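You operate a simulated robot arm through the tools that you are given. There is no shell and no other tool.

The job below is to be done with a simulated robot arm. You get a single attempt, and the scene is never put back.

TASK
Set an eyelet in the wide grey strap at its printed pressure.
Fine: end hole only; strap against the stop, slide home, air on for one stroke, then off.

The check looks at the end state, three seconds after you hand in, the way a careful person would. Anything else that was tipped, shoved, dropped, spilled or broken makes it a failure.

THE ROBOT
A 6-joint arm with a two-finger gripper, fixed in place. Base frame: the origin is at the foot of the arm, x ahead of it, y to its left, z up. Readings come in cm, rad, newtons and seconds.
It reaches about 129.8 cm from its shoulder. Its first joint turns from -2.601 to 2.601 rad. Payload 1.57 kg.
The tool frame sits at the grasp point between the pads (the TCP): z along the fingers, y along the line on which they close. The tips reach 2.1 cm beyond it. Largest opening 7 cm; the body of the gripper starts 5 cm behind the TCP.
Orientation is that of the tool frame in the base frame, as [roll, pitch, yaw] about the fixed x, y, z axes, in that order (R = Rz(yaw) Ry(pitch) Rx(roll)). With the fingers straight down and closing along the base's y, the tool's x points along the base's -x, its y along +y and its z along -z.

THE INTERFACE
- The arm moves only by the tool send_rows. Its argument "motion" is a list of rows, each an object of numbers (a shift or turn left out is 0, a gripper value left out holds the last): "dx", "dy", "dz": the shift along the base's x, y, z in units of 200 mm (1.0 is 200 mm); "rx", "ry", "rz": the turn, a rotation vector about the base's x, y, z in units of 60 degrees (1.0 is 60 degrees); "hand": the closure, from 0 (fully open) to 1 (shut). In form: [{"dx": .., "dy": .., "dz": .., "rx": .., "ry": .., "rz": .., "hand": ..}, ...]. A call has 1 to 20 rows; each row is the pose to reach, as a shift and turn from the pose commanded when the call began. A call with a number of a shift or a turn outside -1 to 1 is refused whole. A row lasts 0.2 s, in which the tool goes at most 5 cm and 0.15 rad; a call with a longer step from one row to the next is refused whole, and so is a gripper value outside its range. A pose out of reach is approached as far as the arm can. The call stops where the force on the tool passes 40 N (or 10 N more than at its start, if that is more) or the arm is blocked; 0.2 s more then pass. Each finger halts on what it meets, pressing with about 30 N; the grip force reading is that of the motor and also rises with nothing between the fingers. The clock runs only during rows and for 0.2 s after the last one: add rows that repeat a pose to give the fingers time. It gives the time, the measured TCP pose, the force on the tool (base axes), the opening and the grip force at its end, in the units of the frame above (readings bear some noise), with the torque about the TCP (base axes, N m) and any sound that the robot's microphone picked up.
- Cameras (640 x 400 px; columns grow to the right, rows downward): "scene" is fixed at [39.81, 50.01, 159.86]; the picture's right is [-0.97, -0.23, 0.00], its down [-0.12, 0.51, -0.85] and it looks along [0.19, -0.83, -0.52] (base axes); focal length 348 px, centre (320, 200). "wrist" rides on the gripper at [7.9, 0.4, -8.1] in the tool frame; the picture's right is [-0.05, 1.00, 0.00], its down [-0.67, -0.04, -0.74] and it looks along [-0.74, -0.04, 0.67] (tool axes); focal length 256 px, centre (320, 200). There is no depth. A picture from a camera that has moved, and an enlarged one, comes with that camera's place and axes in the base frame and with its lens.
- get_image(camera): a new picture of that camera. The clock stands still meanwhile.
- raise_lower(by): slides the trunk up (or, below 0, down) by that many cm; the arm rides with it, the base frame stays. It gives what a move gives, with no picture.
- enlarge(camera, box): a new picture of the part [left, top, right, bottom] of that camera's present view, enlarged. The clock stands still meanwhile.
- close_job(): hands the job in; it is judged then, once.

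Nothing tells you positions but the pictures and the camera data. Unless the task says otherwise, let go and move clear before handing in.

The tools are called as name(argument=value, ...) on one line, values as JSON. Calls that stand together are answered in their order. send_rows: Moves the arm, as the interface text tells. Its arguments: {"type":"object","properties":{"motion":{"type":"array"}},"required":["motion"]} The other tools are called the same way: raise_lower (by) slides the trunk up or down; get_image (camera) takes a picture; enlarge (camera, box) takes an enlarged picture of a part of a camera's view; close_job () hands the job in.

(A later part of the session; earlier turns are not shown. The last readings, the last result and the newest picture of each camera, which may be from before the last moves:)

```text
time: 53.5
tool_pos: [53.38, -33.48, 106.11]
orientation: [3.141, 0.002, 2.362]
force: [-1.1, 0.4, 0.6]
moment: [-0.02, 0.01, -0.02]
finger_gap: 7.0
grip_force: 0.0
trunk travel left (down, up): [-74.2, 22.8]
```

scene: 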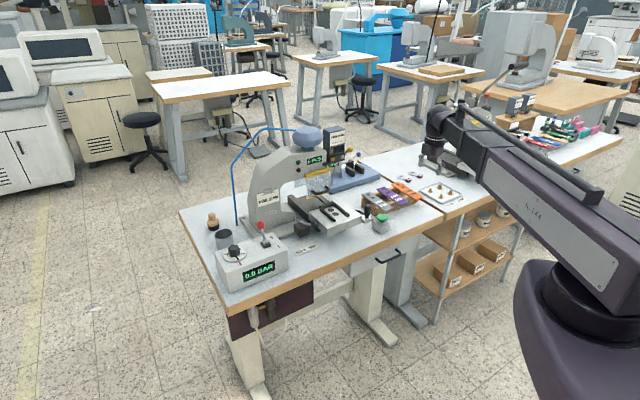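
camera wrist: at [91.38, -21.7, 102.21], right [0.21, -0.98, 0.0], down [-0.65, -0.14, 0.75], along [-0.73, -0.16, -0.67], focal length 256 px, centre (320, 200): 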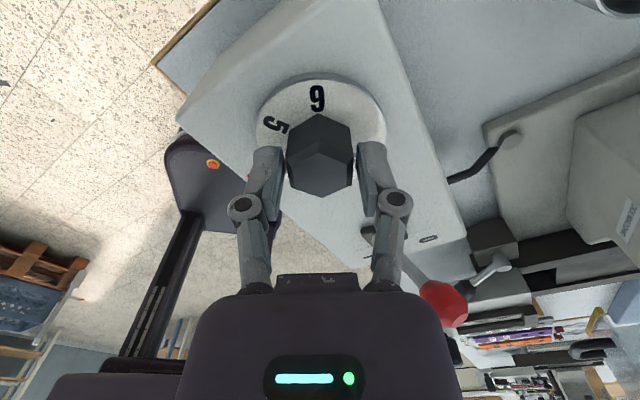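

send_rows(motion=[{"dx": -0.16, "dy": -0.16}, {"dx": -0.32, "dy": -0.32}, {"dx": -0.48, "dy": -0.48}, {"dx": -0.64, "dy": -0.64}, {"dx": -0.8, "dy": -0.8}, {"dx": -0.94, "dy": -0.96}, {"dx": -0.94, "dy": -1.0}, {"dx": -0.94, "dy": -1.0}])

send_rows(motion=[{"dx": 0.05, "dy": -0.15}, {"dx": 0.12, "dy": -0.3}, {"dx": 0.2, "dy": -0.45}, {"dx": 0.25, "dy": -0.58}, {"dx": 0.3, "dy": -0.67}, {"dx": 0.3, "dy": -0.67}])

get_image(camera="wrist")

enlarge(camera="wrist", box=[240, 60, 400, 160])

```text
time: 55.3
tool_pos: [34.87, -53.08, 106.0]
orientation: [3.141, 0.003, 2.361]
force: [0.0, 0.3, -0.1]
moment: [0.0, -0.03, -0.01]
finger_gap: 7.0
grip_force: 0.1
trunk travel left (down, up): [-74.2, 22.8]
```

```text
time: 56.7
tool_pos: [40.69, -66.9, 106.09]
orientation: [3.142, 0.005, 2.359]
force: [0.3, -0.3, 0.6]
moment: [-0.02, 0.02, 0.0]
finger_gap: 6.99
grip_force: 0.1
trunk travel left (down, up): [-74.2, 22.8]
```

```text
taken
camera wrist: at [35.39, -60.99, 114.19], right [0.74, 0.67, 0.0], down [0.45, -0.49, 0.75], along [0.5, -0.55, -0.66], focal length 256 px, centre (320, 200)
```

wrist: 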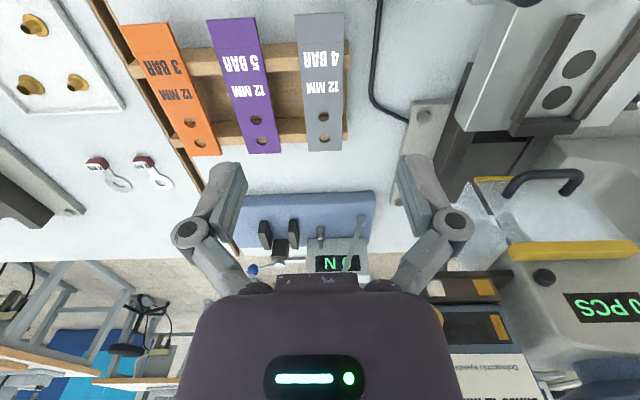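

```text
4.00 times, centred on (320, 110) of wrist
camera zoom: at [35.39, -60.99, 114.19], right [0.74, 0.67, 0.0], down [0.45, -0.49, 0.75], along [0.5, -0.55, -0.66], focal length 1024 px, centre (320, 560)
```

zoom: 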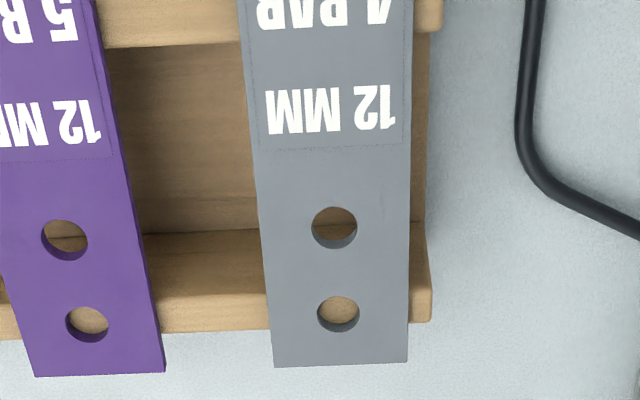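

The strap is at l≈-18.55 and its front end at f≈74.2, just ahead of the front rack beam. I'll align the fingers over its front end at f 75.6 and lower part way with the trunk.

send_rows(motion=[{"dx": -0.0175, "dy": 0.0165, "rz": -0.003}, {"dx": -0.0175, "dy": 0.0165, "rz": -0.003}])

raise_lower(by=-14)

get_image(camera="wrist")

enlarge(camera="wrist", box=[220, 80, 420, 205])

enlarge(camera="scene", box=[340, 170, 436, 230])

```text
time: 57.3
tool_pos: [40.32, -66.55, 106.21]
orientation: [3.141, 0.003, 2.355]
force: [-1.0, -0.7, -0.4]
moment: [-0.01, 0.02, -0.03]
finger_gap: 6.98
grip_force: 0.1
trunk travel left (down, up): [-74.2, 22.8]
```

```text
time: 59.0
tool_pos: [40.44, -66.46, 92.11]
orientation: [3.141, 0.003, 2.357]
force: [0.8, 0.6, 0.0]
moment: [0.01, 0.04, -0.01]
finger_gap: 7.01
grip_force: 0.0
trunk travel left (down, up): [-60.2, 36.8]
```

```text
taken
camera wrist: at [35.12, -60.67, 100.19], right [0.74, 0.67, 0.0], down [0.44, -0.49, 0.75], along [0.5, -0.56, -0.66], focal length 256 px, centre (320, 200)
```

wrist: 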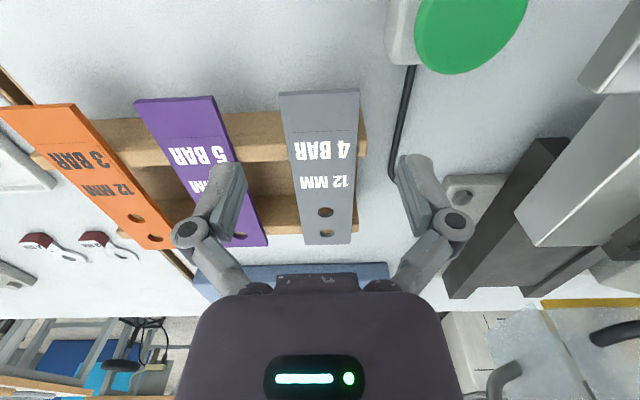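

```text
3.20 times, centred on (320, 142) of wrist
camera zoom: at [35.12, -60.67, 100.19], right [0.74, 0.67, 0.0], down [0.44, -0.49, 0.75], along [0.5, -0.56, -0.66], focal length 819 px, centre (320, 384)
```

zoom: 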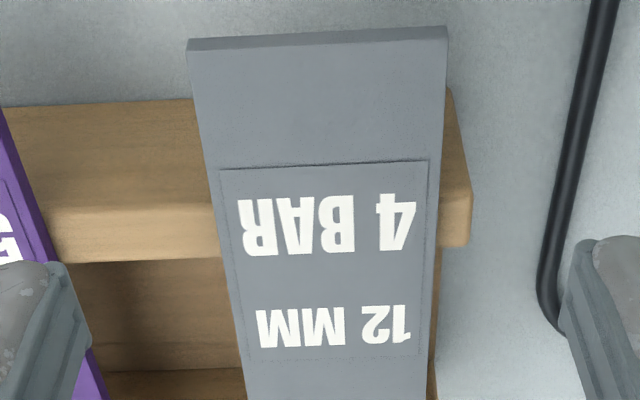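

```text
6.67 times, centred on (388, 200) of scene
camera zoom: at [39.81, 50.01, 159.86], right [-0.97, -0.23, 0.0], down [-0.12, 0.51, -0.85], along [0.19, -0.83, -0.52], focal length 2324 px, centre (-133, 200)
```

zoom: 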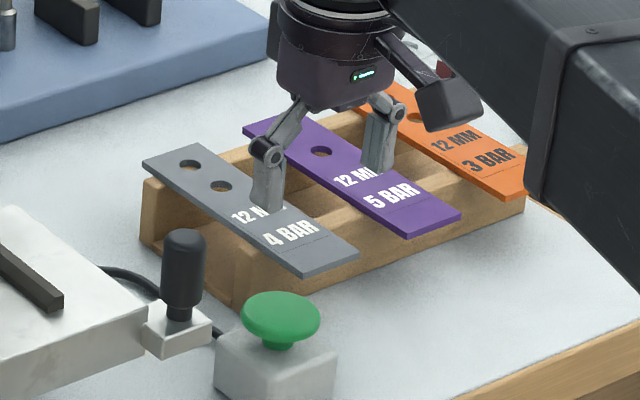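

The front beam's face is at about f 77.7, so the fingers at f 74.9–76.4 will clear it. I'll lower to put the tips just below the strap.

raise_lower(by=-4.3)

get_image(camera="wrist")

enlarge(camera="scene", box=[350, 180, 414, 220])

enlarge(camera="wrist", box=[220, 120, 420, 245])

```text
time: 59.8
tool_pos: [40.41, -66.47, 87.87]
orientation: [3.141, 0.002, 2.356]
force: [-0.5, -0.1, -0.1]
moment: [0.05, 0.0, 0.0]
finger_gap: 7.0
grip_force: 0.0
trunk travel left (down, up): [-55.9, 41.1]
```

```text
taken
camera wrist: at [35.12, -60.67, 95.89], right [0.74, 0.67, 0.0], down [0.44, -0.49, 0.75], along [0.5, -0.56, -0.66], focal length 256 px, centre (320, 200)
```

wrist: 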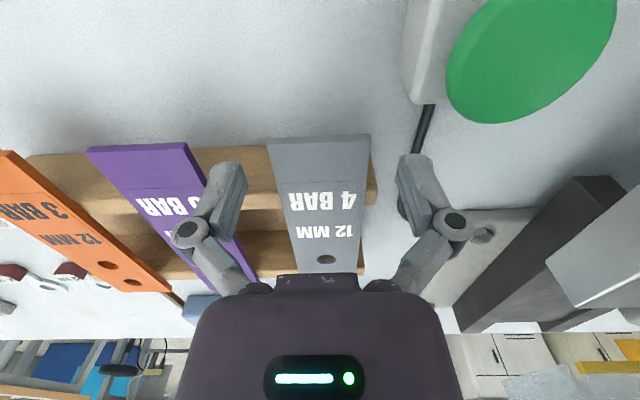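

```text
10.00 times, centred on (382, 200) of scene
camera zoom: at [39.81, 50.01, 159.86], right [-0.97, -0.23, 0.0], down [-0.12, 0.51, -0.85], along [0.19, -0.83, -0.52], focal length 3485 px, centre (-300, 200)
```

zoom: 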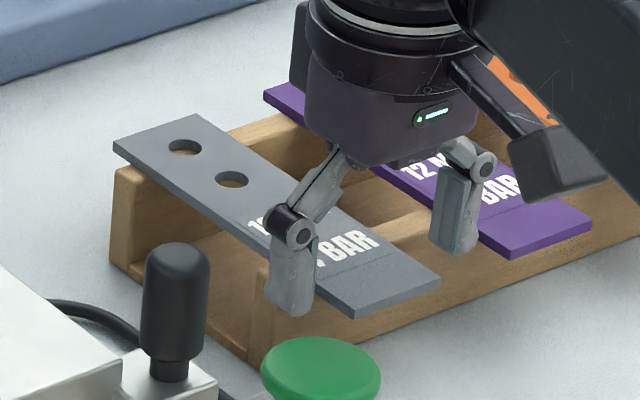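

```text
3.20 times, centred on (320, 182) of wrist
camera zoom: at [35.12, -60.67, 95.89], right [0.74, 0.67, 0.0], down [0.44, -0.49, 0.75], along [0.5, -0.56, -0.66], focal length 819 px, centre (320, 256)
```

zoom: 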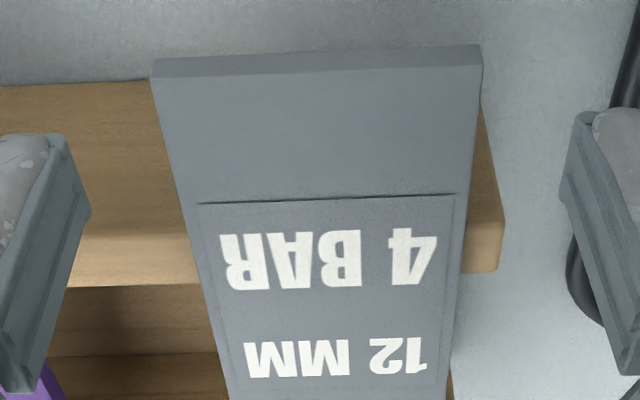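

The fingers straddle the strap's front end at about z 86.4–86.8, with the tips just below it. Closing now.

send_rows(motion=[{"hand": 0.2}, {"hand": 0.4}, {"hand": 0.6}, {"hand": 1}, {"hand": 1}, {"hand": 1}])

enlarge(camera="wrist", box=[220, 120, 420, 245])

enlarge(camera="scene", box=[350, 180, 414, 220])

```text
time: 61.2
tool_pos: [40.4, -66.56, 87.9]
orientation: [-3.14, 0.004, 2.356]
force: [0.1, -0.9, 4.3]
moment: [-0.08, -0.06, -0.01]
finger_gap: 4.24
grip_force: 30.5
trunk travel left (down, up): [-55.9, 41.1]
```

```text
3.20 times, centred on (320, 182) of wrist
camera zoom: at [35.11, -60.66, 95.9], right [0.74, 0.67, 0.0], down [0.44, -0.49, 0.75], along [0.5, -0.56, -0.66], focal length 819 px, centre (320, 256)
```

zoom: 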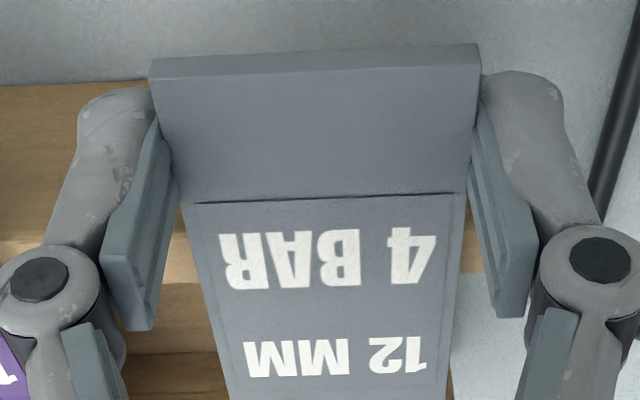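

```text
10.00 times, centred on (382, 200) of scene
camera zoom: at [39.81, 50.01, 159.86], right [-0.97, -0.23, 0.0], down [-0.12, 0.51, -0.85], along [0.19, -0.83, -0.52], focal length 3485 px, centre (-300, 200)
```

zoom: 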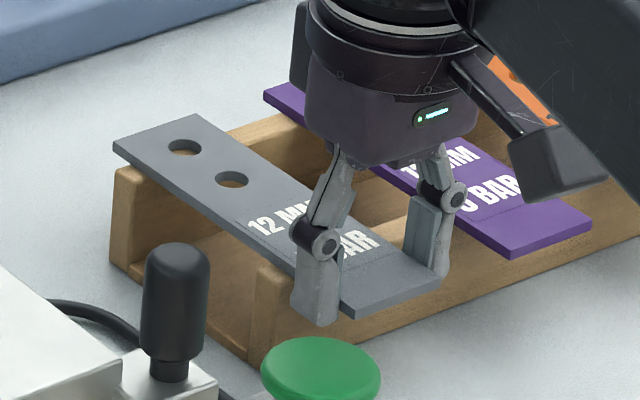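

The strap is gripped firmly, about 4.24 cm wide. I'll lift 8 cm and check that it stays level.

raise_lower(by=3)

raise_lower(by=7)

get_image(camera="wrist")

enlarge(camera="scene", box=[330, 150, 426, 210])

```text
time: 62.0
tool_pos: [40.43, -66.49, 90.87]
orientation: [3.141, 0.004, 2.357]
force: [1.0, -0.4, -0.3]
moment: [0.0, 0.0, 0.0]
finger_gap: 4.24
grip_force: 30.5
trunk travel left (down, up): [-58.9, 38.1]
```

```text
time: 63.0
tool_pos: [40.45, -66.6, 97.86]
orientation: [-3.141, 0.003, 2.356]
force: [0.7, -0.2, -0.5]
moment: [0.03, 0.03, 0.01]
finger_gap: 4.26
grip_force: 30.0
trunk travel left (down, up): [-65.9, 31.1]
```

```text
taken
camera wrist: at [35.12, -60.68, 105.88], right [0.74, 0.67, 0.0], down [0.44, -0.49, 0.75], along [0.5, -0.56, -0.66], focal length 256 px, centre (320, 200)
```

wrist: 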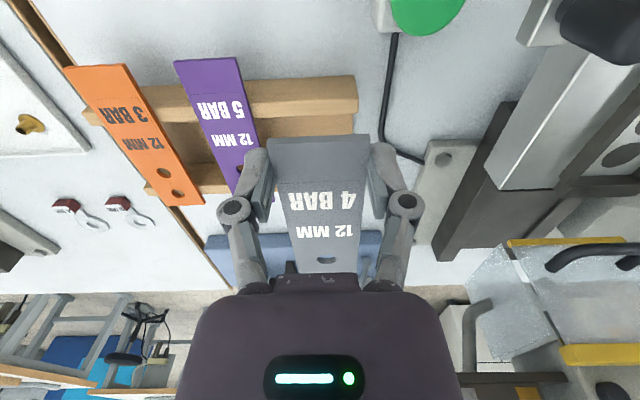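

```text
6.67 times, centred on (378, 180) of scene
camera zoom: at [39.81, 50.01, 159.86], right [-0.97, -0.23, 0.0], down [-0.12, 0.51, -0.85], along [0.19, -0.83, -0.52], focal length 2324 px, centre (-67, 333)
```

zoom: 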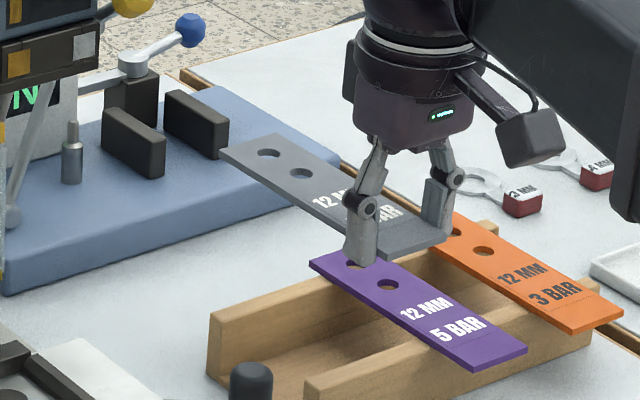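

The strap is held level, its rear end 13.5 cm ahead of the TCP. I'll raise further to clear the handle knob, back off, and traverse to the slide centerline.

raise_lower(by=6)

send_rows(motion=[{"dx": -0.1, "dy": 0.1}, {"dx": -0.2, "dy": 0.2}, {"dx": -0.34, "dy": 0.345}, {"dx": -0.22, "dy": 0.465}, {"dx": -0.08, "dy": 0.605}, {"dx": 0.06, "dy": 0.745}, {"dx": 0.2, "dy": 0.885}, {"dx": 0.3, "dy": 0.985}, {"dx": 0.3, "dy": 0.985}])

send_rows(motion=[{"dx": 0.08, "dy": 0.08}, {"dx": 0.164, "dy": 0.164}, {"dx": 0.2, "dy": 0.13}, {"dx": 0.23, "dy": 0.1}, {"dx": 0.23, "dy": 0.1}])

get_image(camera="wrist")

get_image(camera="scene")

```text
time: 64.0
tool_pos: [40.31, -66.36, 103.81]
orientation: [3.141, 0.004, 2.356]
force: [0.0, -0.5, -0.4]
moment: [0.05, 0.02, -0.01]
finger_gap: 4.22
grip_force: 29.9
trunk travel left (down, up): [-71.9, 25.1]
```

```text
time: 66.0
tool_pos: [46.4, -46.71, 103.78]
orientation: [-3.141, 0.003, 2.356]
force: [-0.1, -0.5, 0.7]
moment: [0.02, -0.01, 0.0]
finger_gap: 4.27
grip_force: 30.3
trunk travel left (down, up): [-71.9, 25.1]
```

```text
time: 67.2
tool_pos: [51.11, -44.86, 103.85]
orientation: [-3.141, 0.003, 2.357]
force: [0.6, -0.5, -0.9]
moment: [0.02, 0.01, 0.01]
finger_gap: 4.27
grip_force: 29.8
trunk travel left (down, up): [-71.9, 25.1]
```

```text
taken
camera wrist: at [45.8, -38.93, 111.89], right [0.74, 0.67, 0.0], down [0.44, -0.49, 0.75], along [0.5, -0.56, -0.66], focal length 256 px, centre (320, 200)
```

wrist: 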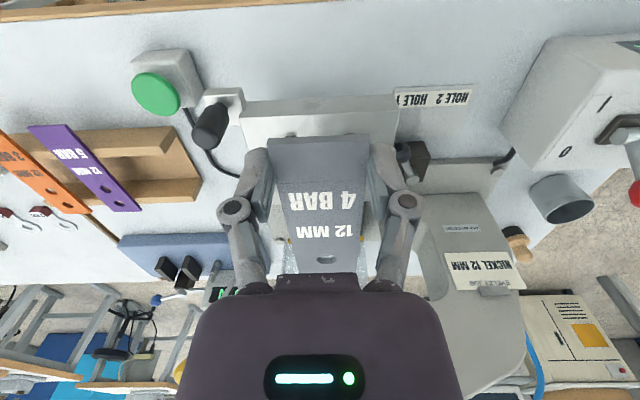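

```text
taken
```

scene: 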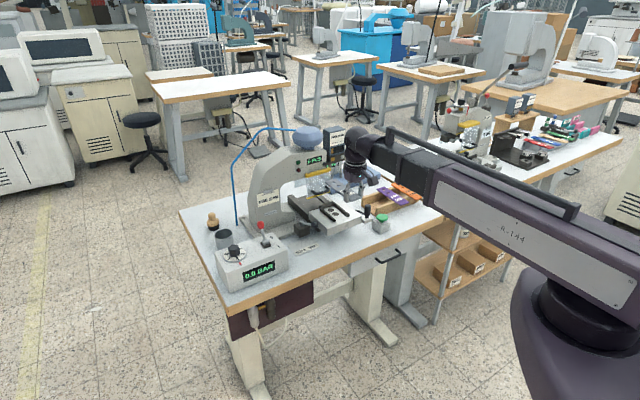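

The TCP is at f 67.9, l 4.4, so the strap's rear end is about 2 cm short of the stop. I estimate the rail center at l≈4.15, so I'll correct and lower to just above the rails for a check.

send_rows(motion=[{"dx": -0.009, "dy": -0.009}, {"dx": -0.009, "dy": -0.009}])

raise_lower(by=-9.5)

get_image(camera="wrist")

enlarge(camera="wrist", box=[220, 150, 420, 275])

enlarge(camera="scene", box=[270, 180, 366, 240])

```text
time: 67.8
tool_pos: [50.82, -44.95, 103.79]
orientation: [-3.141, 0.003, 2.357]
force: [0.0, 0.1, -0.4]
moment: [-0.01, 0.0, 0.02]
finger_gap: 4.27
grip_force: 29.3
trunk travel left (down, up): [-71.9, 25.1]
```

```text
time: 69.1
tool_pos: [50.79, -44.99, 94.33]
orientation: [-3.141, 0.003, 2.356]
force: [-0.1, -0.1, -0.7]
moment: [0.0, 0.02, -0.04]
finger_gap: 4.27
grip_force: 30.0
trunk travel left (down, up): [-62.4, 34.6]
```

```text
taken
camera wrist: at [45.57, -39.12, 102.39], right [0.74, 0.67, 0.0], down [0.44, -0.49, 0.75], along [0.5, -0.56, -0.66], focal length 256 px, centre (320, 200)
```

wrist: 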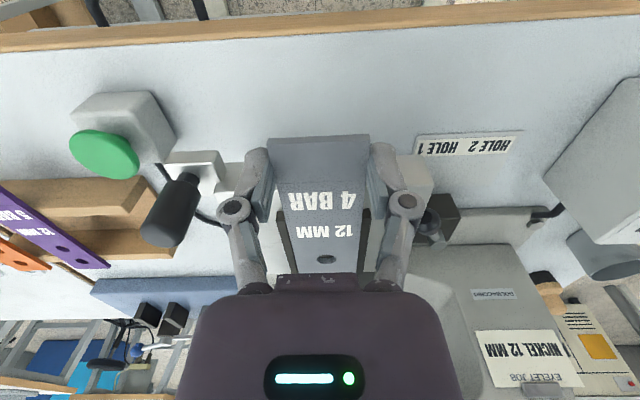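

```text
3.20 times, centred on (320, 212) of wrist
camera zoom: at [45.57, -39.12, 102.39], right [0.74, 0.67, 0.0], down [0.44, -0.49, 0.75], along [0.5, -0.56, -0.66], focal length 819 px, centre (320, 160)
```

zoom: 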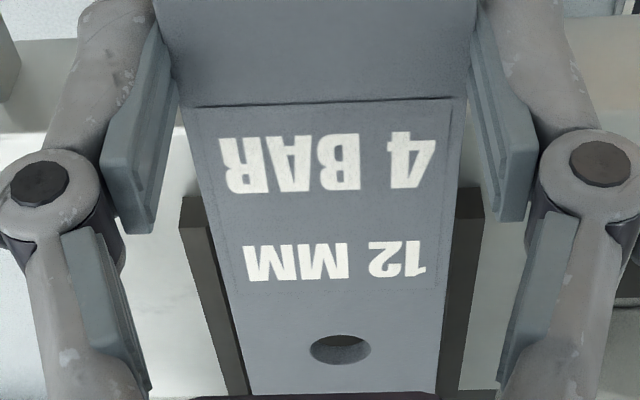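

```text
6.67 times, centred on (318, 210) of scene
camera zoom: at [39.81, 50.01, 159.86], right [-0.97, -0.23, 0.0], down [-0.12, 0.51, -0.85], along [0.19, -0.83, -0.52], focal length 2324 px, centre (333, 133)
```

zoom: 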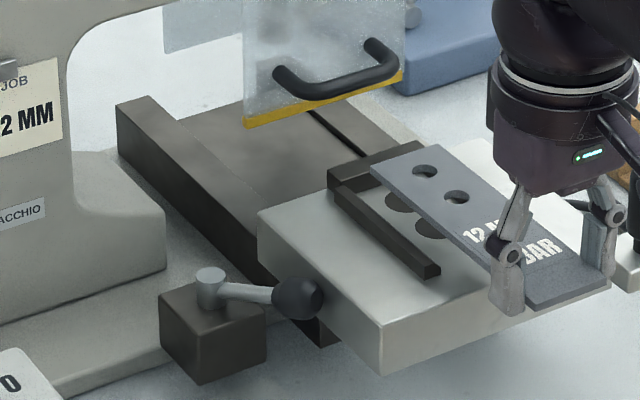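

The strap is well centered between the rails in the wrist view. I'll lower in small steps until it rests on the slide.

raise_lower(by=-2.4)

enlarge(camera="scene", box=[290, 185, 354, 225])

enlarge(camera="wrist", box=[220, 150, 420, 275])

```text
time: 69.8
tool_pos: [50.72, -45.0, 91.86]
orientation: [3.141, 0.004, 2.357]
force: [1.0, -0.1, 0.3]
moment: [-0.02, 0.02, 0.03]
finger_gap: 4.28
grip_force: 30.0
trunk travel left (down, up): [-60.0, 37.0]
```

```text
10.00 times, centred on (322, 205) of scene
camera zoom: at [39.81, 50.01, 159.86], right [-0.97, -0.23, 0.0], down [-0.12, 0.51, -0.85], along [0.19, -0.83, -0.52], focal length 3485 px, centre (300, 150)
```

zoom: 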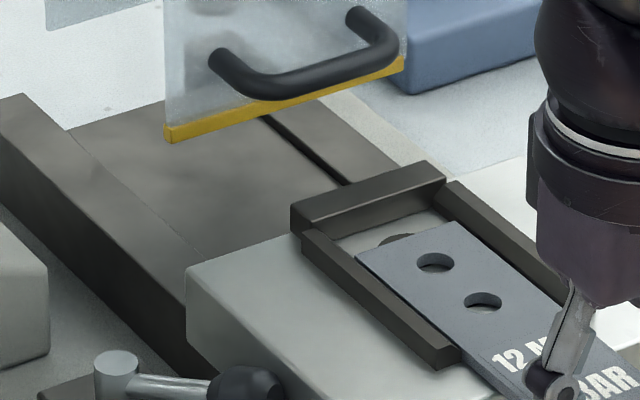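

```text
3.20 times, centred on (320, 212) of wrist
camera zoom: at [45.59, -39.13, 99.97], right [0.74, 0.67, 0.0], down [0.45, -0.49, 0.75], along [0.5, -0.56, -0.67], focal length 819 px, centre (320, 160)
```

zoom: 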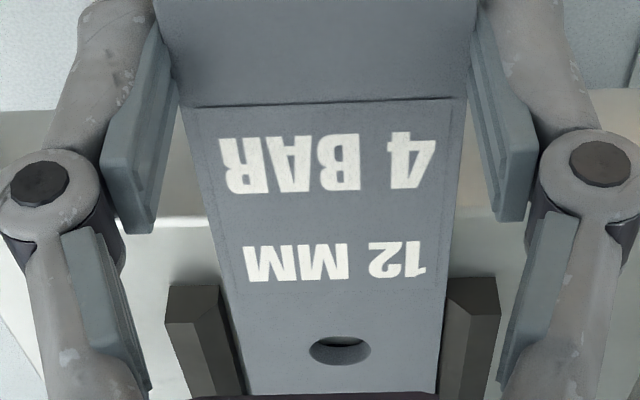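

raise_lower(by=-0.5)

enlarge(camera="scene", box=[290, 185, 354, 225])

enlarge(camera="wrist", box=[220, 150, 420, 275])

```text
time: 70.4
tool_pos: [50.85, -44.87, 91.36]
orientation: [3.141, 0.002, 2.356]
force: [0.0, 0.5, 11.6]
moment: [-0.35, -0.33, 0.0]
finger_gap: 4.27
grip_force: 29.9
trunk travel left (down, up): [-59.5, 37.5]
```

```text
10.00 times, centred on (322, 205) of scene
camera zoom: at [39.81, 50.01, 159.86], right [-0.97, -0.23, 0.0], down [-0.12, 0.51, -0.85], along [0.19, -0.83, -0.52], focal length 3485 px, centre (300, 150)
```

zoom: 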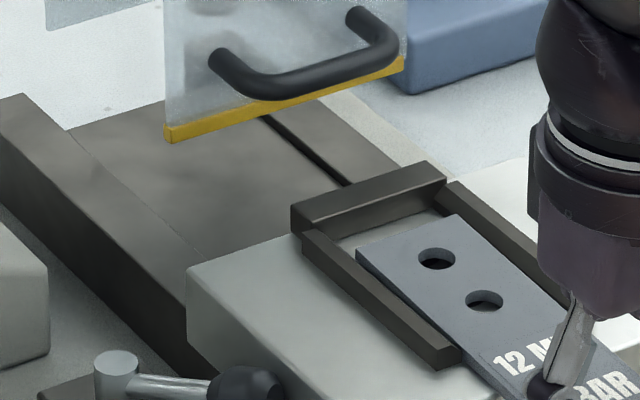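

```text
3.20 times, centred on (320, 212) of wrist
camera zoom: at [45.52, -39.07, 99.54], right [0.74, 0.67, 0.0], down [0.44, -0.49, 0.75], along [0.5, -0.56, -0.66], focal length 819 px, centre (320, 160)
```

zoom: 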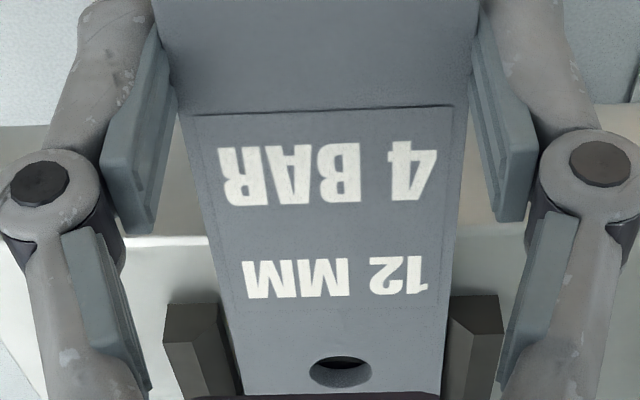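

The strap has touched down between the rails (about 12 N). I'll ease up slightly and slide it toward the stop.

raise_lower(by=0.2)

send_rows(motion=[{"dx": 0.02, "dy": -0.02}, {"dx": 0.04, "dy": -0.04}, {"dx": 0.057, "dy": -0.057}, {"dx": 0.057, "dy": -0.057}])

enlarge(camera="scene", box=[290, 185, 354, 225])

```text
time: 70.9
tool_pos: [50.76, -44.99, 91.57]
orientation: [3.141, 0.005, 2.355]
force: [0.1, -0.2, -0.2]
moment: [-0.01, 0.02, 0.0]
finger_gap: 4.25
grip_force: 29.1
trunk travel left (down, up): [-59.7, 37.3]
```

```text
time: 71.9
tool_pos: [52.04, -46.25, 91.63]
orientation: [-3.141, 0.005, 2.358]
force: [0.1, -0.2, -0.3]
moment: [0.03, 0.04, 0.01]
finger_gap: 4.27
grip_force: 29.8
trunk travel left (down, up): [-59.7, 37.3]
```

```text
10.00 times, centred on (322, 205) of scene
camera zoom: at [39.81, 50.01, 159.86], right [-0.97, -0.23, 0.0], down [-0.12, 0.51, -0.85], along [0.19, -0.83, -0.52], focal length 3485 px, centre (300, 150)
```

zoom: 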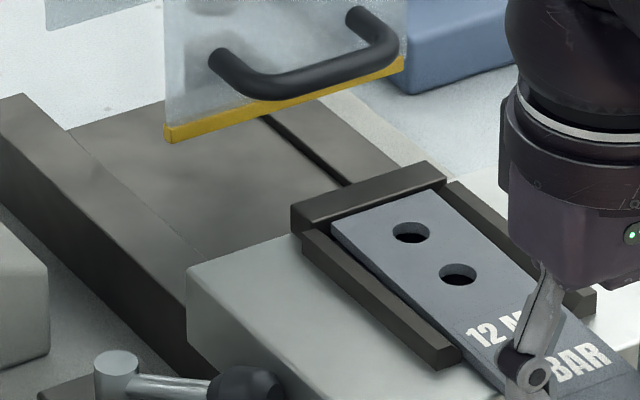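

It's nearly at the stop. I'll push the last few millimeters until I feel contact.

raise_lower(by=-0.15)

send_rows(motion=[{"dx": 0.007, "dy": -0.007}, {"dx": 0.014, "dy": -0.014}, {"dx": 0.02, "dy": -0.02}, {"dx": 0.02, "dy": -0.02}])

enlarge(camera="scene", box=[290, 185, 354, 225])

```text
time: 72.4
tool_pos: [52.01, -46.1, 91.48]
orientation: [3.141, 0.005, 2.356]
force: [1.7, -0.4, 13.6]
moment: [-0.31, -0.31, 0.01]
finger_gap: 4.28
grip_force: 29.8
trunk travel left (down, up): [-59.6, 37.4]
```

```text
time: 73.4
tool_pos: [52.17, -46.5, 91.57]
orientation: [-3.141, 0.003, 2.358]
force: [-6.8, 6.7, 7.8]
moment: [0.12, 0.06, 0.03]
finger_gap: 4.27
grip_force: 30.2
trunk travel left (down, up): [-59.6, 37.4]
```

```text
10.00 times, centred on (322, 205) of scene
camera zoom: at [39.81, 50.01, 159.86], right [-0.97, -0.23, 0.0], down [-0.12, 0.51, -0.85], along [0.19, -0.83, -0.52], focal length 3485 px, centre (300, 150)
```

zoom: 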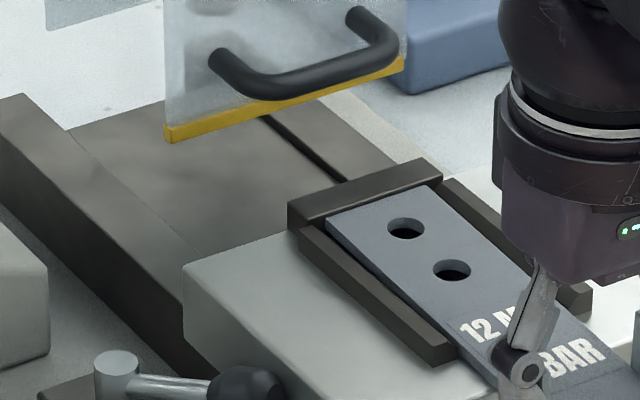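

There's about 10 N of push-back and the slide just began to move, so the strap is against the stop. I'll release it and check that it lies flat.

send_rows(motion=[{"hand": 0.35}, {"hand": 0.3}, {"hand": 0.15}, {"hand": 0.0}, {"hand": 0.0}])

enlarge(camera="scene", box=[290, 185, 370, 235])

get_image(camera="wrist")

```text
time: 74.6
tool_pos: [52.38, -46.63, 91.44]
orientation: [3.141, 0.003, 2.357]
force: [-0.6, 0.0, 0.0]
moment: [0.0, 0.02, 0.04]
finger_gap: 6.99
grip_force: 0.1
trunk travel left (down, up): [-59.6, 37.4]
```

```text
8.00 times, centred on (330, 210) of scene
camera zoom: at [39.81, 50.01, 159.86], right [-0.97, -0.23, 0.0], down [-0.12, 0.51, -0.85], along [0.19, -0.83, -0.52], focal length 2788 px, centre (240, 120)
```

zoom: 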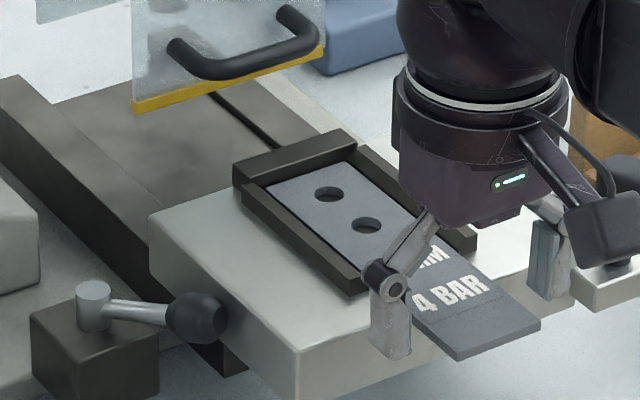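

```text
taken
camera wrist: at [47.11, -40.74, 99.54], right [0.74, 0.67, 0.0], down [0.44, -0.49, 0.75], along [0.5, -0.56, -0.66], focal length 256 px, centre (320, 200)
```

wrist: 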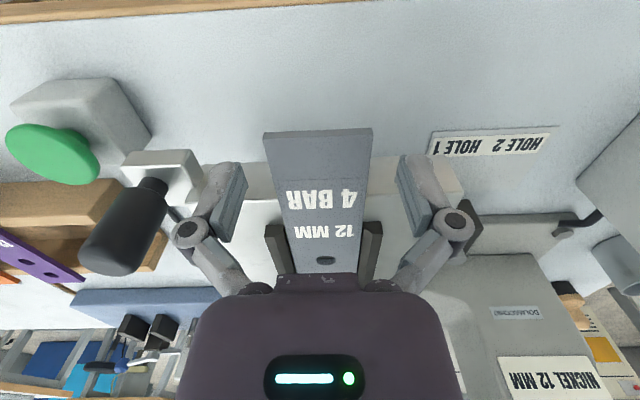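

The strap lies flat between the rails against the stop. I'll lift straight off, then set up in front of the slide handle with closed fingers tilted 30° forward, so the wrist stays clear of the press head and yellow lever.

raise_lower(by=12)

send_rows(motion=[{"dx": -0.12, "dy": 0.05, "hand": 0.0}, {"dx": -0.25, "dy": 0.05, "rx": -0.09, "ry": -0.09, "hand": 0.5}, {"dx": -0.38, "dy": 0.02, "rx": -0.18, "ry": -0.18, "hand": 1}, {"dx": -0.5, "dy": -0.02, "rx": -0.27, "ry": -0.27, "hand": 1}, {"dx": -0.61, "dy": -0.04, "rx": -0.354, "ry": -0.354, "hand": 1}, {"dx": -0.61, "dy": -0.04, "rx": -0.354, "ry": -0.354, "hand": 1}])

get_image(camera="wrist")

enlarge(camera="scene", box=[280, 160, 376, 220])

```text
time: 76.1
tool_pos: [52.36, -46.64, 103.35]
orientation: [-3.141, 0.003, 2.354]
force: [0.1, 0.6, 0.2]
moment: [0.01, 0.01, -0.01]
finger_gap: 7.01
grip_force: 0.1
trunk travel left (down, up): [-71.6, 25.4]
```

```text
time: 77.5
tool_pos: [40.23, -47.27, 106.03]
orientation: [-3.14, 0.53, 2.358]
force: [-0.3, 0.3, -0.3]
moment: [-0.01, -0.01, -0.05]
finger_gap: 0.01
grip_force: 28.5
out of reach, approached as far as the arm can: row 3, 4, 5, 6
trunk travel left (down, up): [-71.6, 25.4]
```

```text
taken
camera wrist: at [32.78, -39.36, 108.98], right [0.74, 0.67, 0.03], down [0.12, -0.17, 0.98], along [0.66, -0.72, -0.2], focal length 256 px, centre (320, 200)
```

wrist: 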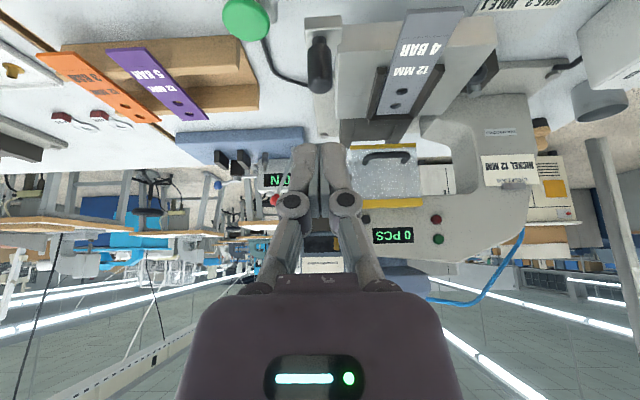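

```text
6.67 times, centred on (328, 190) of scene
camera zoom: at [39.81, 50.01, 159.86], right [-0.97, -0.23, 0.0], down [-0.12, 0.51, -0.85], along [0.19, -0.83, -0.52], focal length 2324 px, centre (267, 267)
```

zoom: 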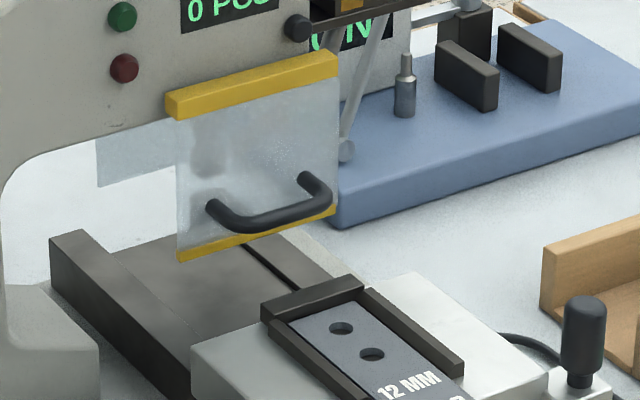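

The fingers are closed and lined up with the handle at l≈-5.2. I'll lower to handle height in front of it.

raise_lower(by=-11.3)

send_rows(motion=[{"dx": 0.1, "dy": -0.12}, {"dx": 0.2, "dy": -0.22}, {"dx": 0.24, "dy": -0.26}, {"dx": 0.24, "dy": -0.26}])

get_image(camera="wrist")

enlarge(camera="scene", box=[310, 170, 406, 230])

```text
time: 78.9
tool_pos: [40.07, -47.3, 94.72]
orientation: [3.14, 0.527, 2.356]
force: [0.6, -0.1, -0.5]
moment: [-0.01, -0.03, -0.01]
finger_gap: 0.01
grip_force: 28.7
trunk travel left (down, up): [-60.3, 36.7]
```

```text
time: 79.9
tool_pos: [44.87, -52.67, 94.73]
orientation: [3.141, 0.527, 2.357]
force: [-0.2, 0.0, 0.2]
moment: [0.03, 0.01, 0.0]
finger_gap: 0.04
grip_force: 28.4
trunk travel left (down, up): [-60.3, 36.7]
```

```text
taken
camera wrist: at [37.46, -44.6, 97.7], right [0.74, 0.67, 0.03], down [0.12, -0.17, 0.98], along [0.66, -0.72, -0.2], focal length 256 px, centre (320, 200)
```

wrist: 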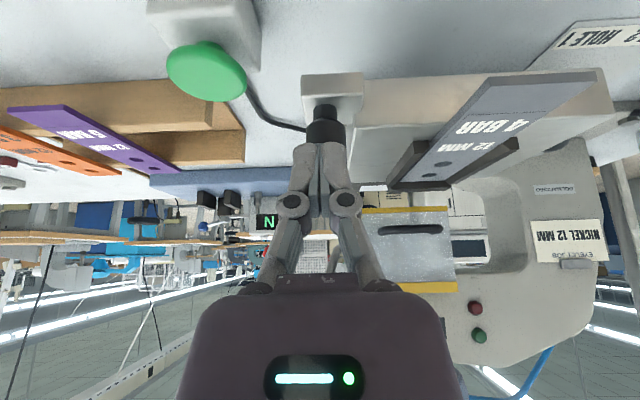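

```text
6.67 times, centred on (358, 200) of scene
camera zoom: at [39.81, 50.01, 159.86], right [-0.97, -0.23, 0.0], down [-0.12, 0.51, -0.85], along [0.19, -0.83, -0.52], focal length 2324 px, centre (67, 200)
```

zoom: 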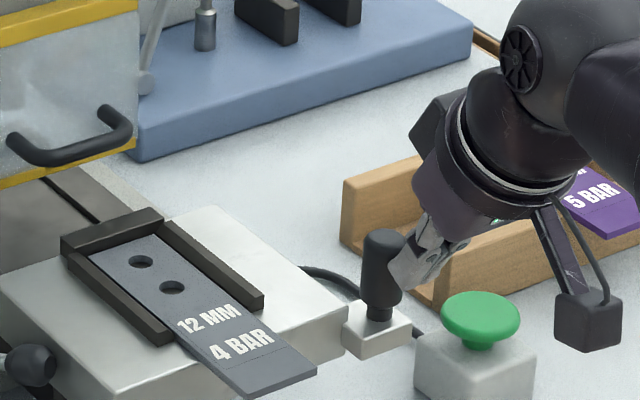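

The fingertips are at the handle, so I'll push the slide slowly forward.

send_rows(motion=[{"dx": 0.025, "dy": -0.025}, {"dx": 0.05, "dy": -0.05}, {"dx": 0.075, "dy": -0.075}, {"dx": 0.1, "dy": -0.1}, {"dx": 0.125, "dy": -0.125}, {"dx": 0.15, "dy": -0.15}, {"dx": 0.175, "dy": -0.175}, {"dx": 0.2, "dy": -0.2}, {"dx": 0.2, "dy": -0.2}])

get_image(camera="wrist")

enlarge(camera="scene", box=[270, 150, 382, 220])

```text
time: 81.9
tool_pos: [48.91, -56.52, 94.73]
orientation: [3.141, 0.528, 2.356]
force: [0.0, -0.8, -0.4]
moment: [-0.02, 0.0, 0.01]
finger_gap: 0.03
grip_force: 28.3
trunk travel left (down, up): [-60.3, 36.7]
```

```text
taken
camera wrist: at [41.54, -48.57, 97.69], right [0.74, 0.67, 0.03], down [0.12, -0.17, 0.98], along [0.66, -0.72, -0.2], focal length 256 px, centre (320, 200)
```

wrist: 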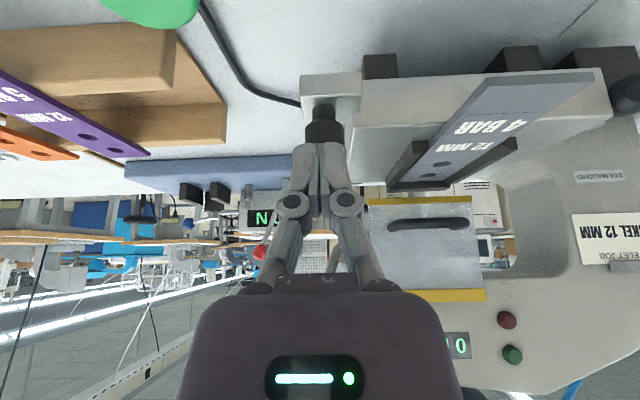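

```text
5.71 times, centred on (326, 185) of scene
camera zoom: at [39.81, 50.01, 159.86], right [-0.97, -0.23, 0.0], down [-0.12, 0.51, -0.85], along [0.19, -0.83, -0.52], focal length 1992 px, centre (286, 286)
```

zoom: 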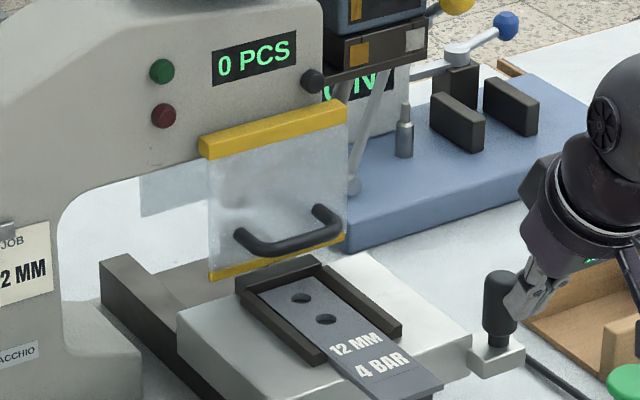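

The slide moves easily and the strap rides with it; the stop bar should pass just under the guard. Continuing the push.

send_rows(motion=[{"dx": 0.02, "dy": -0.02}, {"dx": 0.04, "dy": -0.04}, {"dx": 0.06, "dy": -0.06}, {"dx": 0.08, "dy": -0.08}, {"dx": 0.1, "dy": -0.1}, {"dx": 0.12, "dy": -0.12}, {"dx": 0.14, "dy": -0.14}, {"dx": 0.14, "dy": -0.14}])

get_image(camera="wrist")

enlarge(camera="scene", box=[270, 150, 382, 220])

```text
time: 83.7
tool_pos: [51.73, -59.34, 94.66]
orientation: [-3.141, 0.527, 2.355]
force: [0.5, 0.0, -1.0]
moment: [0.01, -0.04, -0.02]
finger_gap: 0.0
grip_force: 28.8
trunk travel left (down, up): [-60.3, 36.7]
```

```text
taken
camera wrist: at [44.37, -51.35, 97.7], right [0.74, 0.67, 0.03], down [0.12, -0.17, 0.98], along [0.66, -0.72, -0.2], focal length 256 px, centre (320, 200)
```

wrist: 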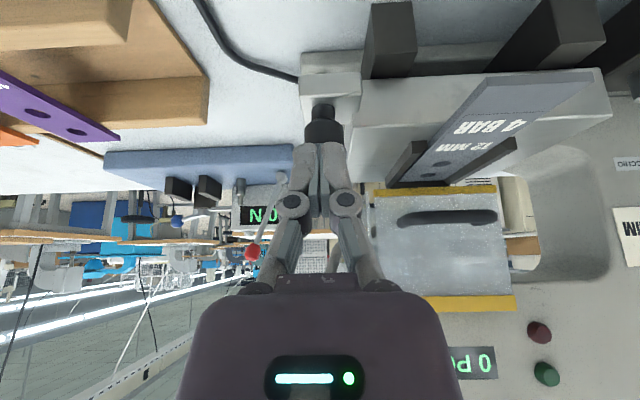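

```text
5.71 times, centred on (326, 185) of scene
camera zoom: at [39.81, 50.01, 159.86], right [-0.97, -0.23, 0.0], down [-0.12, 0.51, -0.85], along [0.19, -0.83, -0.52], focal length 1992 px, centre (286, 286)
```

zoom: 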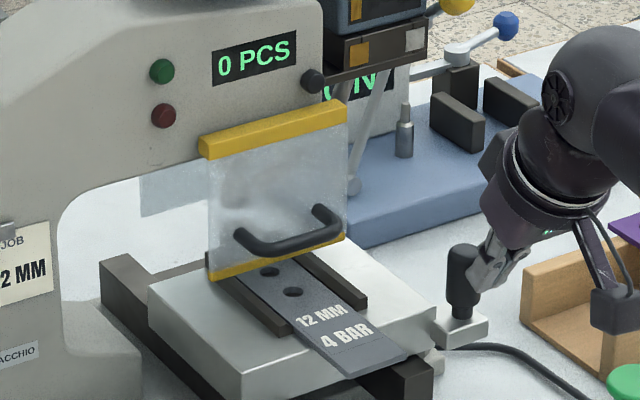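

send_rows(motion=[{"dx": 0.02, "dy": -0.02}, {"dx": 0.04, "dy": -0.04}, {"dx": 0.06, "dy": -0.06}, {"dx": 0.08, "dy": -0.08}, {"dx": 0.1, "dy": -0.1}, {"dx": 0.1, "dy": -0.1}])

get_image(camera="wrist")

enlarge(camera="scene", box=[270, 150, 382, 220])

```text
time: 85.1
tool_pos: [53.73, -61.22, 94.68]
orientation: [-3.142, 0.529, 2.355]
force: [-0.7, -0.2, 0.4]
moment: [-0.02, 0.04, -0.01]
finger_gap: 0.01
grip_force: 28.8
trunk travel left (down, up): [-60.3, 36.7]
```

```text
taken
camera wrist: at [46.38, -53.33, 97.7], right [0.74, 0.67, 0.03], down [0.12, -0.17, 0.98], along [0.66, -0.72, -0.2], focal length 256 px, centre (320, 200)
```

wrist: 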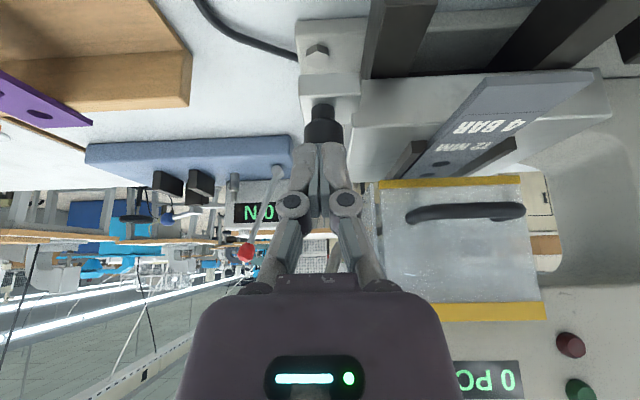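

```text
5.71 times, centred on (326, 185) of scene
camera zoom: at [39.81, 50.01, 159.86], right [-0.97, -0.23, 0.0], down [-0.12, 0.51, -0.85], along [0.19, -0.83, -0.52], focal length 1992 px, centre (286, 286)
```

zoom: 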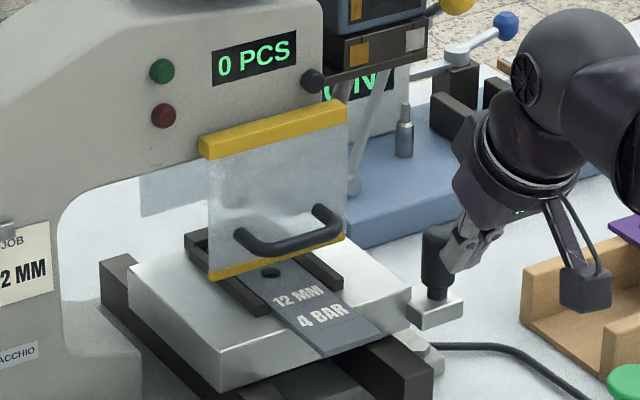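

send_rows(motion=[{"dx": 0.015, "dy": -0.015}, {"dx": 0.03, "dy": -0.03}, {"dx": 0.045, "dy": -0.045}, {"dx": 0.06, "dy": -0.06}, {"dx": 0.075, "dy": -0.075}, {"dx": 0.075, "dy": -0.075}])

get_image(camera="wrist")

enlarge(camera="scene", box=[270, 150, 382, 220])

```text
time: 86.5
tool_pos: [54.83, -62.38, 94.67]
orientation: [-3.141, 0.515, 2.357]
force: [-9.1, 6.6, -2.6]
moment: [0.04, 0.18, 0.0]
finger_gap: 0.0
grip_force: 28.7
trunk travel left (down, up): [-60.3, 36.7]
stopped in row 6: the force on the tool passed its limit at 41 N (the readings are from after the stop); the commanded pose is now the measured one
```

```text
taken
camera wrist: at [47.46, -54.43, 97.78], right [0.74, 0.67, 0.02], down [0.13, -0.17, 0.98], along [0.66, -0.72, -0.21], focal length 256 px, centre (320, 200)
```

wrist: 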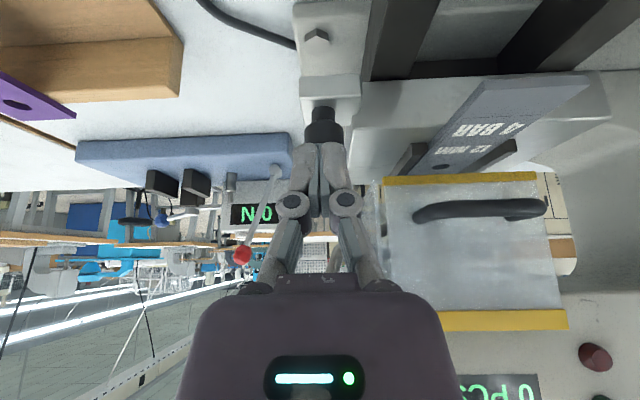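

```text
5.71 times, centred on (326, 185) of scene
camera zoom: at [39.81, 50.01, 159.86], right [-0.97, -0.23, 0.0], down [-0.12, 0.51, -0.85], along [0.19, -0.83, -0.52], focal length 1992 px, centre (286, 286)
```

zoom: 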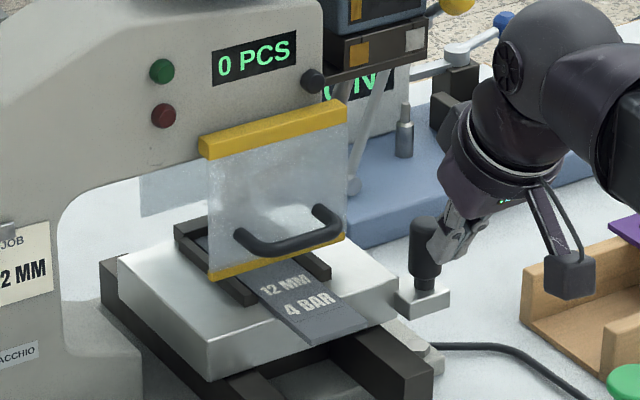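

The slide hit its stop firmly, so it's home. Before any stroke I want to confirm the end hole, not the second hole, is under the punch, so I'll back off and look from the side.

send_rows(motion=[{"dx": -0.1, "dy": 0.1}, {"dx": -0.2, "dy": 0.2}, {"dx": -0.3, "dy": 0.3}, {"dx": -0.3, "dy": 0.3}])

raise_lower(by=10)

send_rows(motion=[{"dx": -0.15, "dy": -0.08, "rx": 0.08, "ry": 0.08}, {"dx": -0.3, "dy": -0.16, "rx": 0.16, "ry": 0.16}, {"dx": -0.45, "dy": -0.24, "rx": 0.24, "ry": 0.24}, {"dx": -0.6, "dy": -0.32, "rx": 0.32, "ry": 0.32}, {"dx": -0.75, "dy": -0.42, "rx": 0.354, "ry": 0.354}, {"dx": -0.85, "dy": -0.55, "rx": 0.354, "ry": 0.354}, {"dx": -0.85, "dy": -0.55, "rx": 0.354, "ry": 0.354}])

enlarge(camera="scene", box=[270, 150, 366, 210])

```text
time: 87.5
tool_pos: [48.91, -56.52, 94.67]
orientation: [-3.14, 0.517, 2.359]
force: [1.1, 0.4, -0.2]
moment: [0.01, -0.03, 0.0]
finger_gap: 0.01
grip_force: 28.5
trunk travel left (down, up): [-60.3, 36.7]
```

```text
time: 88.9
tool_pos: [48.9, -56.47, 104.57]
orientation: [-3.141, 0.518, 2.358]
force: [-0.2, -0.1, -0.6]
moment: [0.05, 0.0, 0.01]
finger_gap: 0.0
grip_force: 29.0
trunk travel left (down, up): [-70.3, 26.7]
```

```text
time: 90.5
tool_pos: [31.99, -67.33, 102.17]
orientation: [-3.141, -0.008, 2.357]
force: [0.4, -0.7, -0.1]
moment: [0.0, 0.0, 0.04]
finger_gap: 0.0
grip_force: 27.9
out of reach, approached as far as the arm can: row 1, 2, 3, 4, 5, 6, 7
trunk travel left (down, up): [-70.3, 26.7]
```

```text
6.67 times, centred on (318, 180) of scene
camera zoom: at [39.81, 50.01, 159.86], right [-0.97, -0.23, 0.0], down [-0.12, 0.51, -0.85], along [0.19, -0.83, -0.52], focal length 2324 px, centre (333, 333)
```

zoom: 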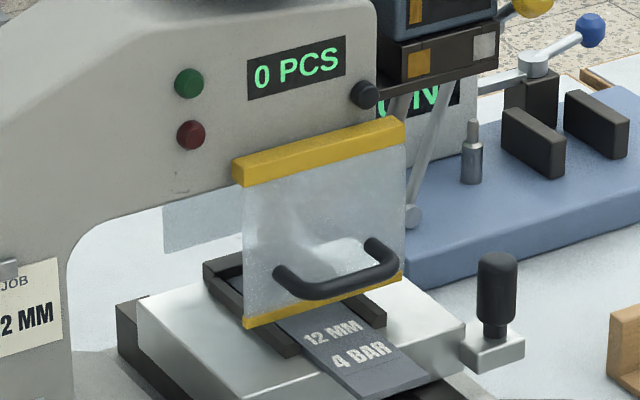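

send_rows(motion=[{"dx": 0.0, "dy": -0.1, "rz": 0.14}, {"dx": 0.0, "dy": -0.2, "rz": 0.28}, {"dx": 0.05, "dy": -0.35, "rz": 0.42}, {"dx": 0.1, "dy": -0.5, "rz": 0.56}, {"dx": 0.15, "dy": -0.65, "rz": 0.7}, {"dx": 0.2, "dy": -0.8, "rz": 0.84}, {"dx": 0.2, "dy": -0.91, "rz": 0.98}, {"dx": 0.2, "dy": -0.91, "rz": 0.98}])

send_rows(motion=[{"rz": 0.13}, {"rz": 0.26}, {"rz": 0.39}, {"rz": 0.52}, {"rz": 0.52}])

send_rows(motion=[{"dx": 0.05, "dy": -0.05, "rx": 0.09, "ry": -0.09}, {"dx": 0.1, "dy": -0.1, "rx": 0.18, "ry": -0.18}, {"dx": 0.15, "dy": -0.15, "rx": 0.27, "ry": -0.27}, {"dx": 0.15, "dy": -0.15, "rx": 0.36, "ry": -0.36}, {"dx": 0.15, "dy": -0.15, "rx": 0.43, "ry": -0.43}, {"dx": 0.15, "dy": -0.15, "rx": 0.43, "ry": -0.43}])

get_image(camera="wrist")

```text
time: 92.3
tool_pos: [35.87, -85.62, 102.2]
orientation: [-3.139, -0.006, -2.898]
force: [0.4, 0.4, 0.4]
moment: [0.03, 0.02, -0.01]
finger_gap: 0.0
grip_force: 28.6
trunk travel left (down, up): [-70.3, 26.7]
```

```text
time: 93.5
tool_pos: [35.9, -85.56, 102.13]
orientation: [-3.139, -0.007, -2.352]
force: [0.1, -0.2, 0.3]
moment: [-0.06, 0.03, 0.0]
finger_gap: 0.01
grip_force: 29.0
trunk travel left (down, up): [-70.3, 26.7]
```

```text
time: 94.9
tool_pos: [39.14, -88.71, 105.67]
orientation: [-3.141, 0.63, -2.354]
force: [0.2, -0.4, -0.8]
moment: [0.03, -0.02, -0.02]
finger_gap: 0.0
grip_force: 28.9
out of reach, approached as far as the arm can: row 2, 3, 4, 5, 6
trunk travel left (down, up): [-70.3, 26.7]
```

```text
taken
camera wrist: at [30.95, -96.3, 107.6], right [-0.68, 0.74, 0.03], down [0.09, 0.05, 0.99], along [0.73, 0.68, -0.1], focal length 256 px, centre (320, 200)
```

wrist: 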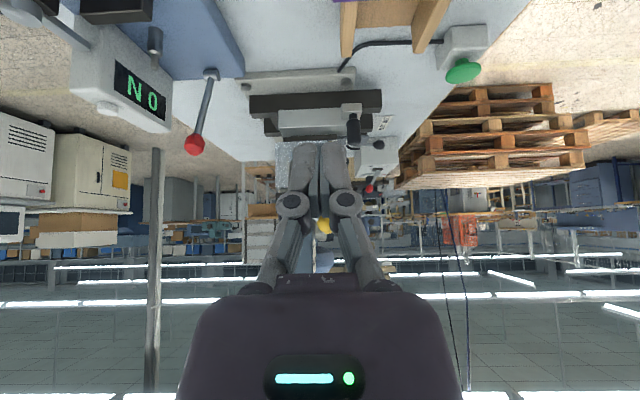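

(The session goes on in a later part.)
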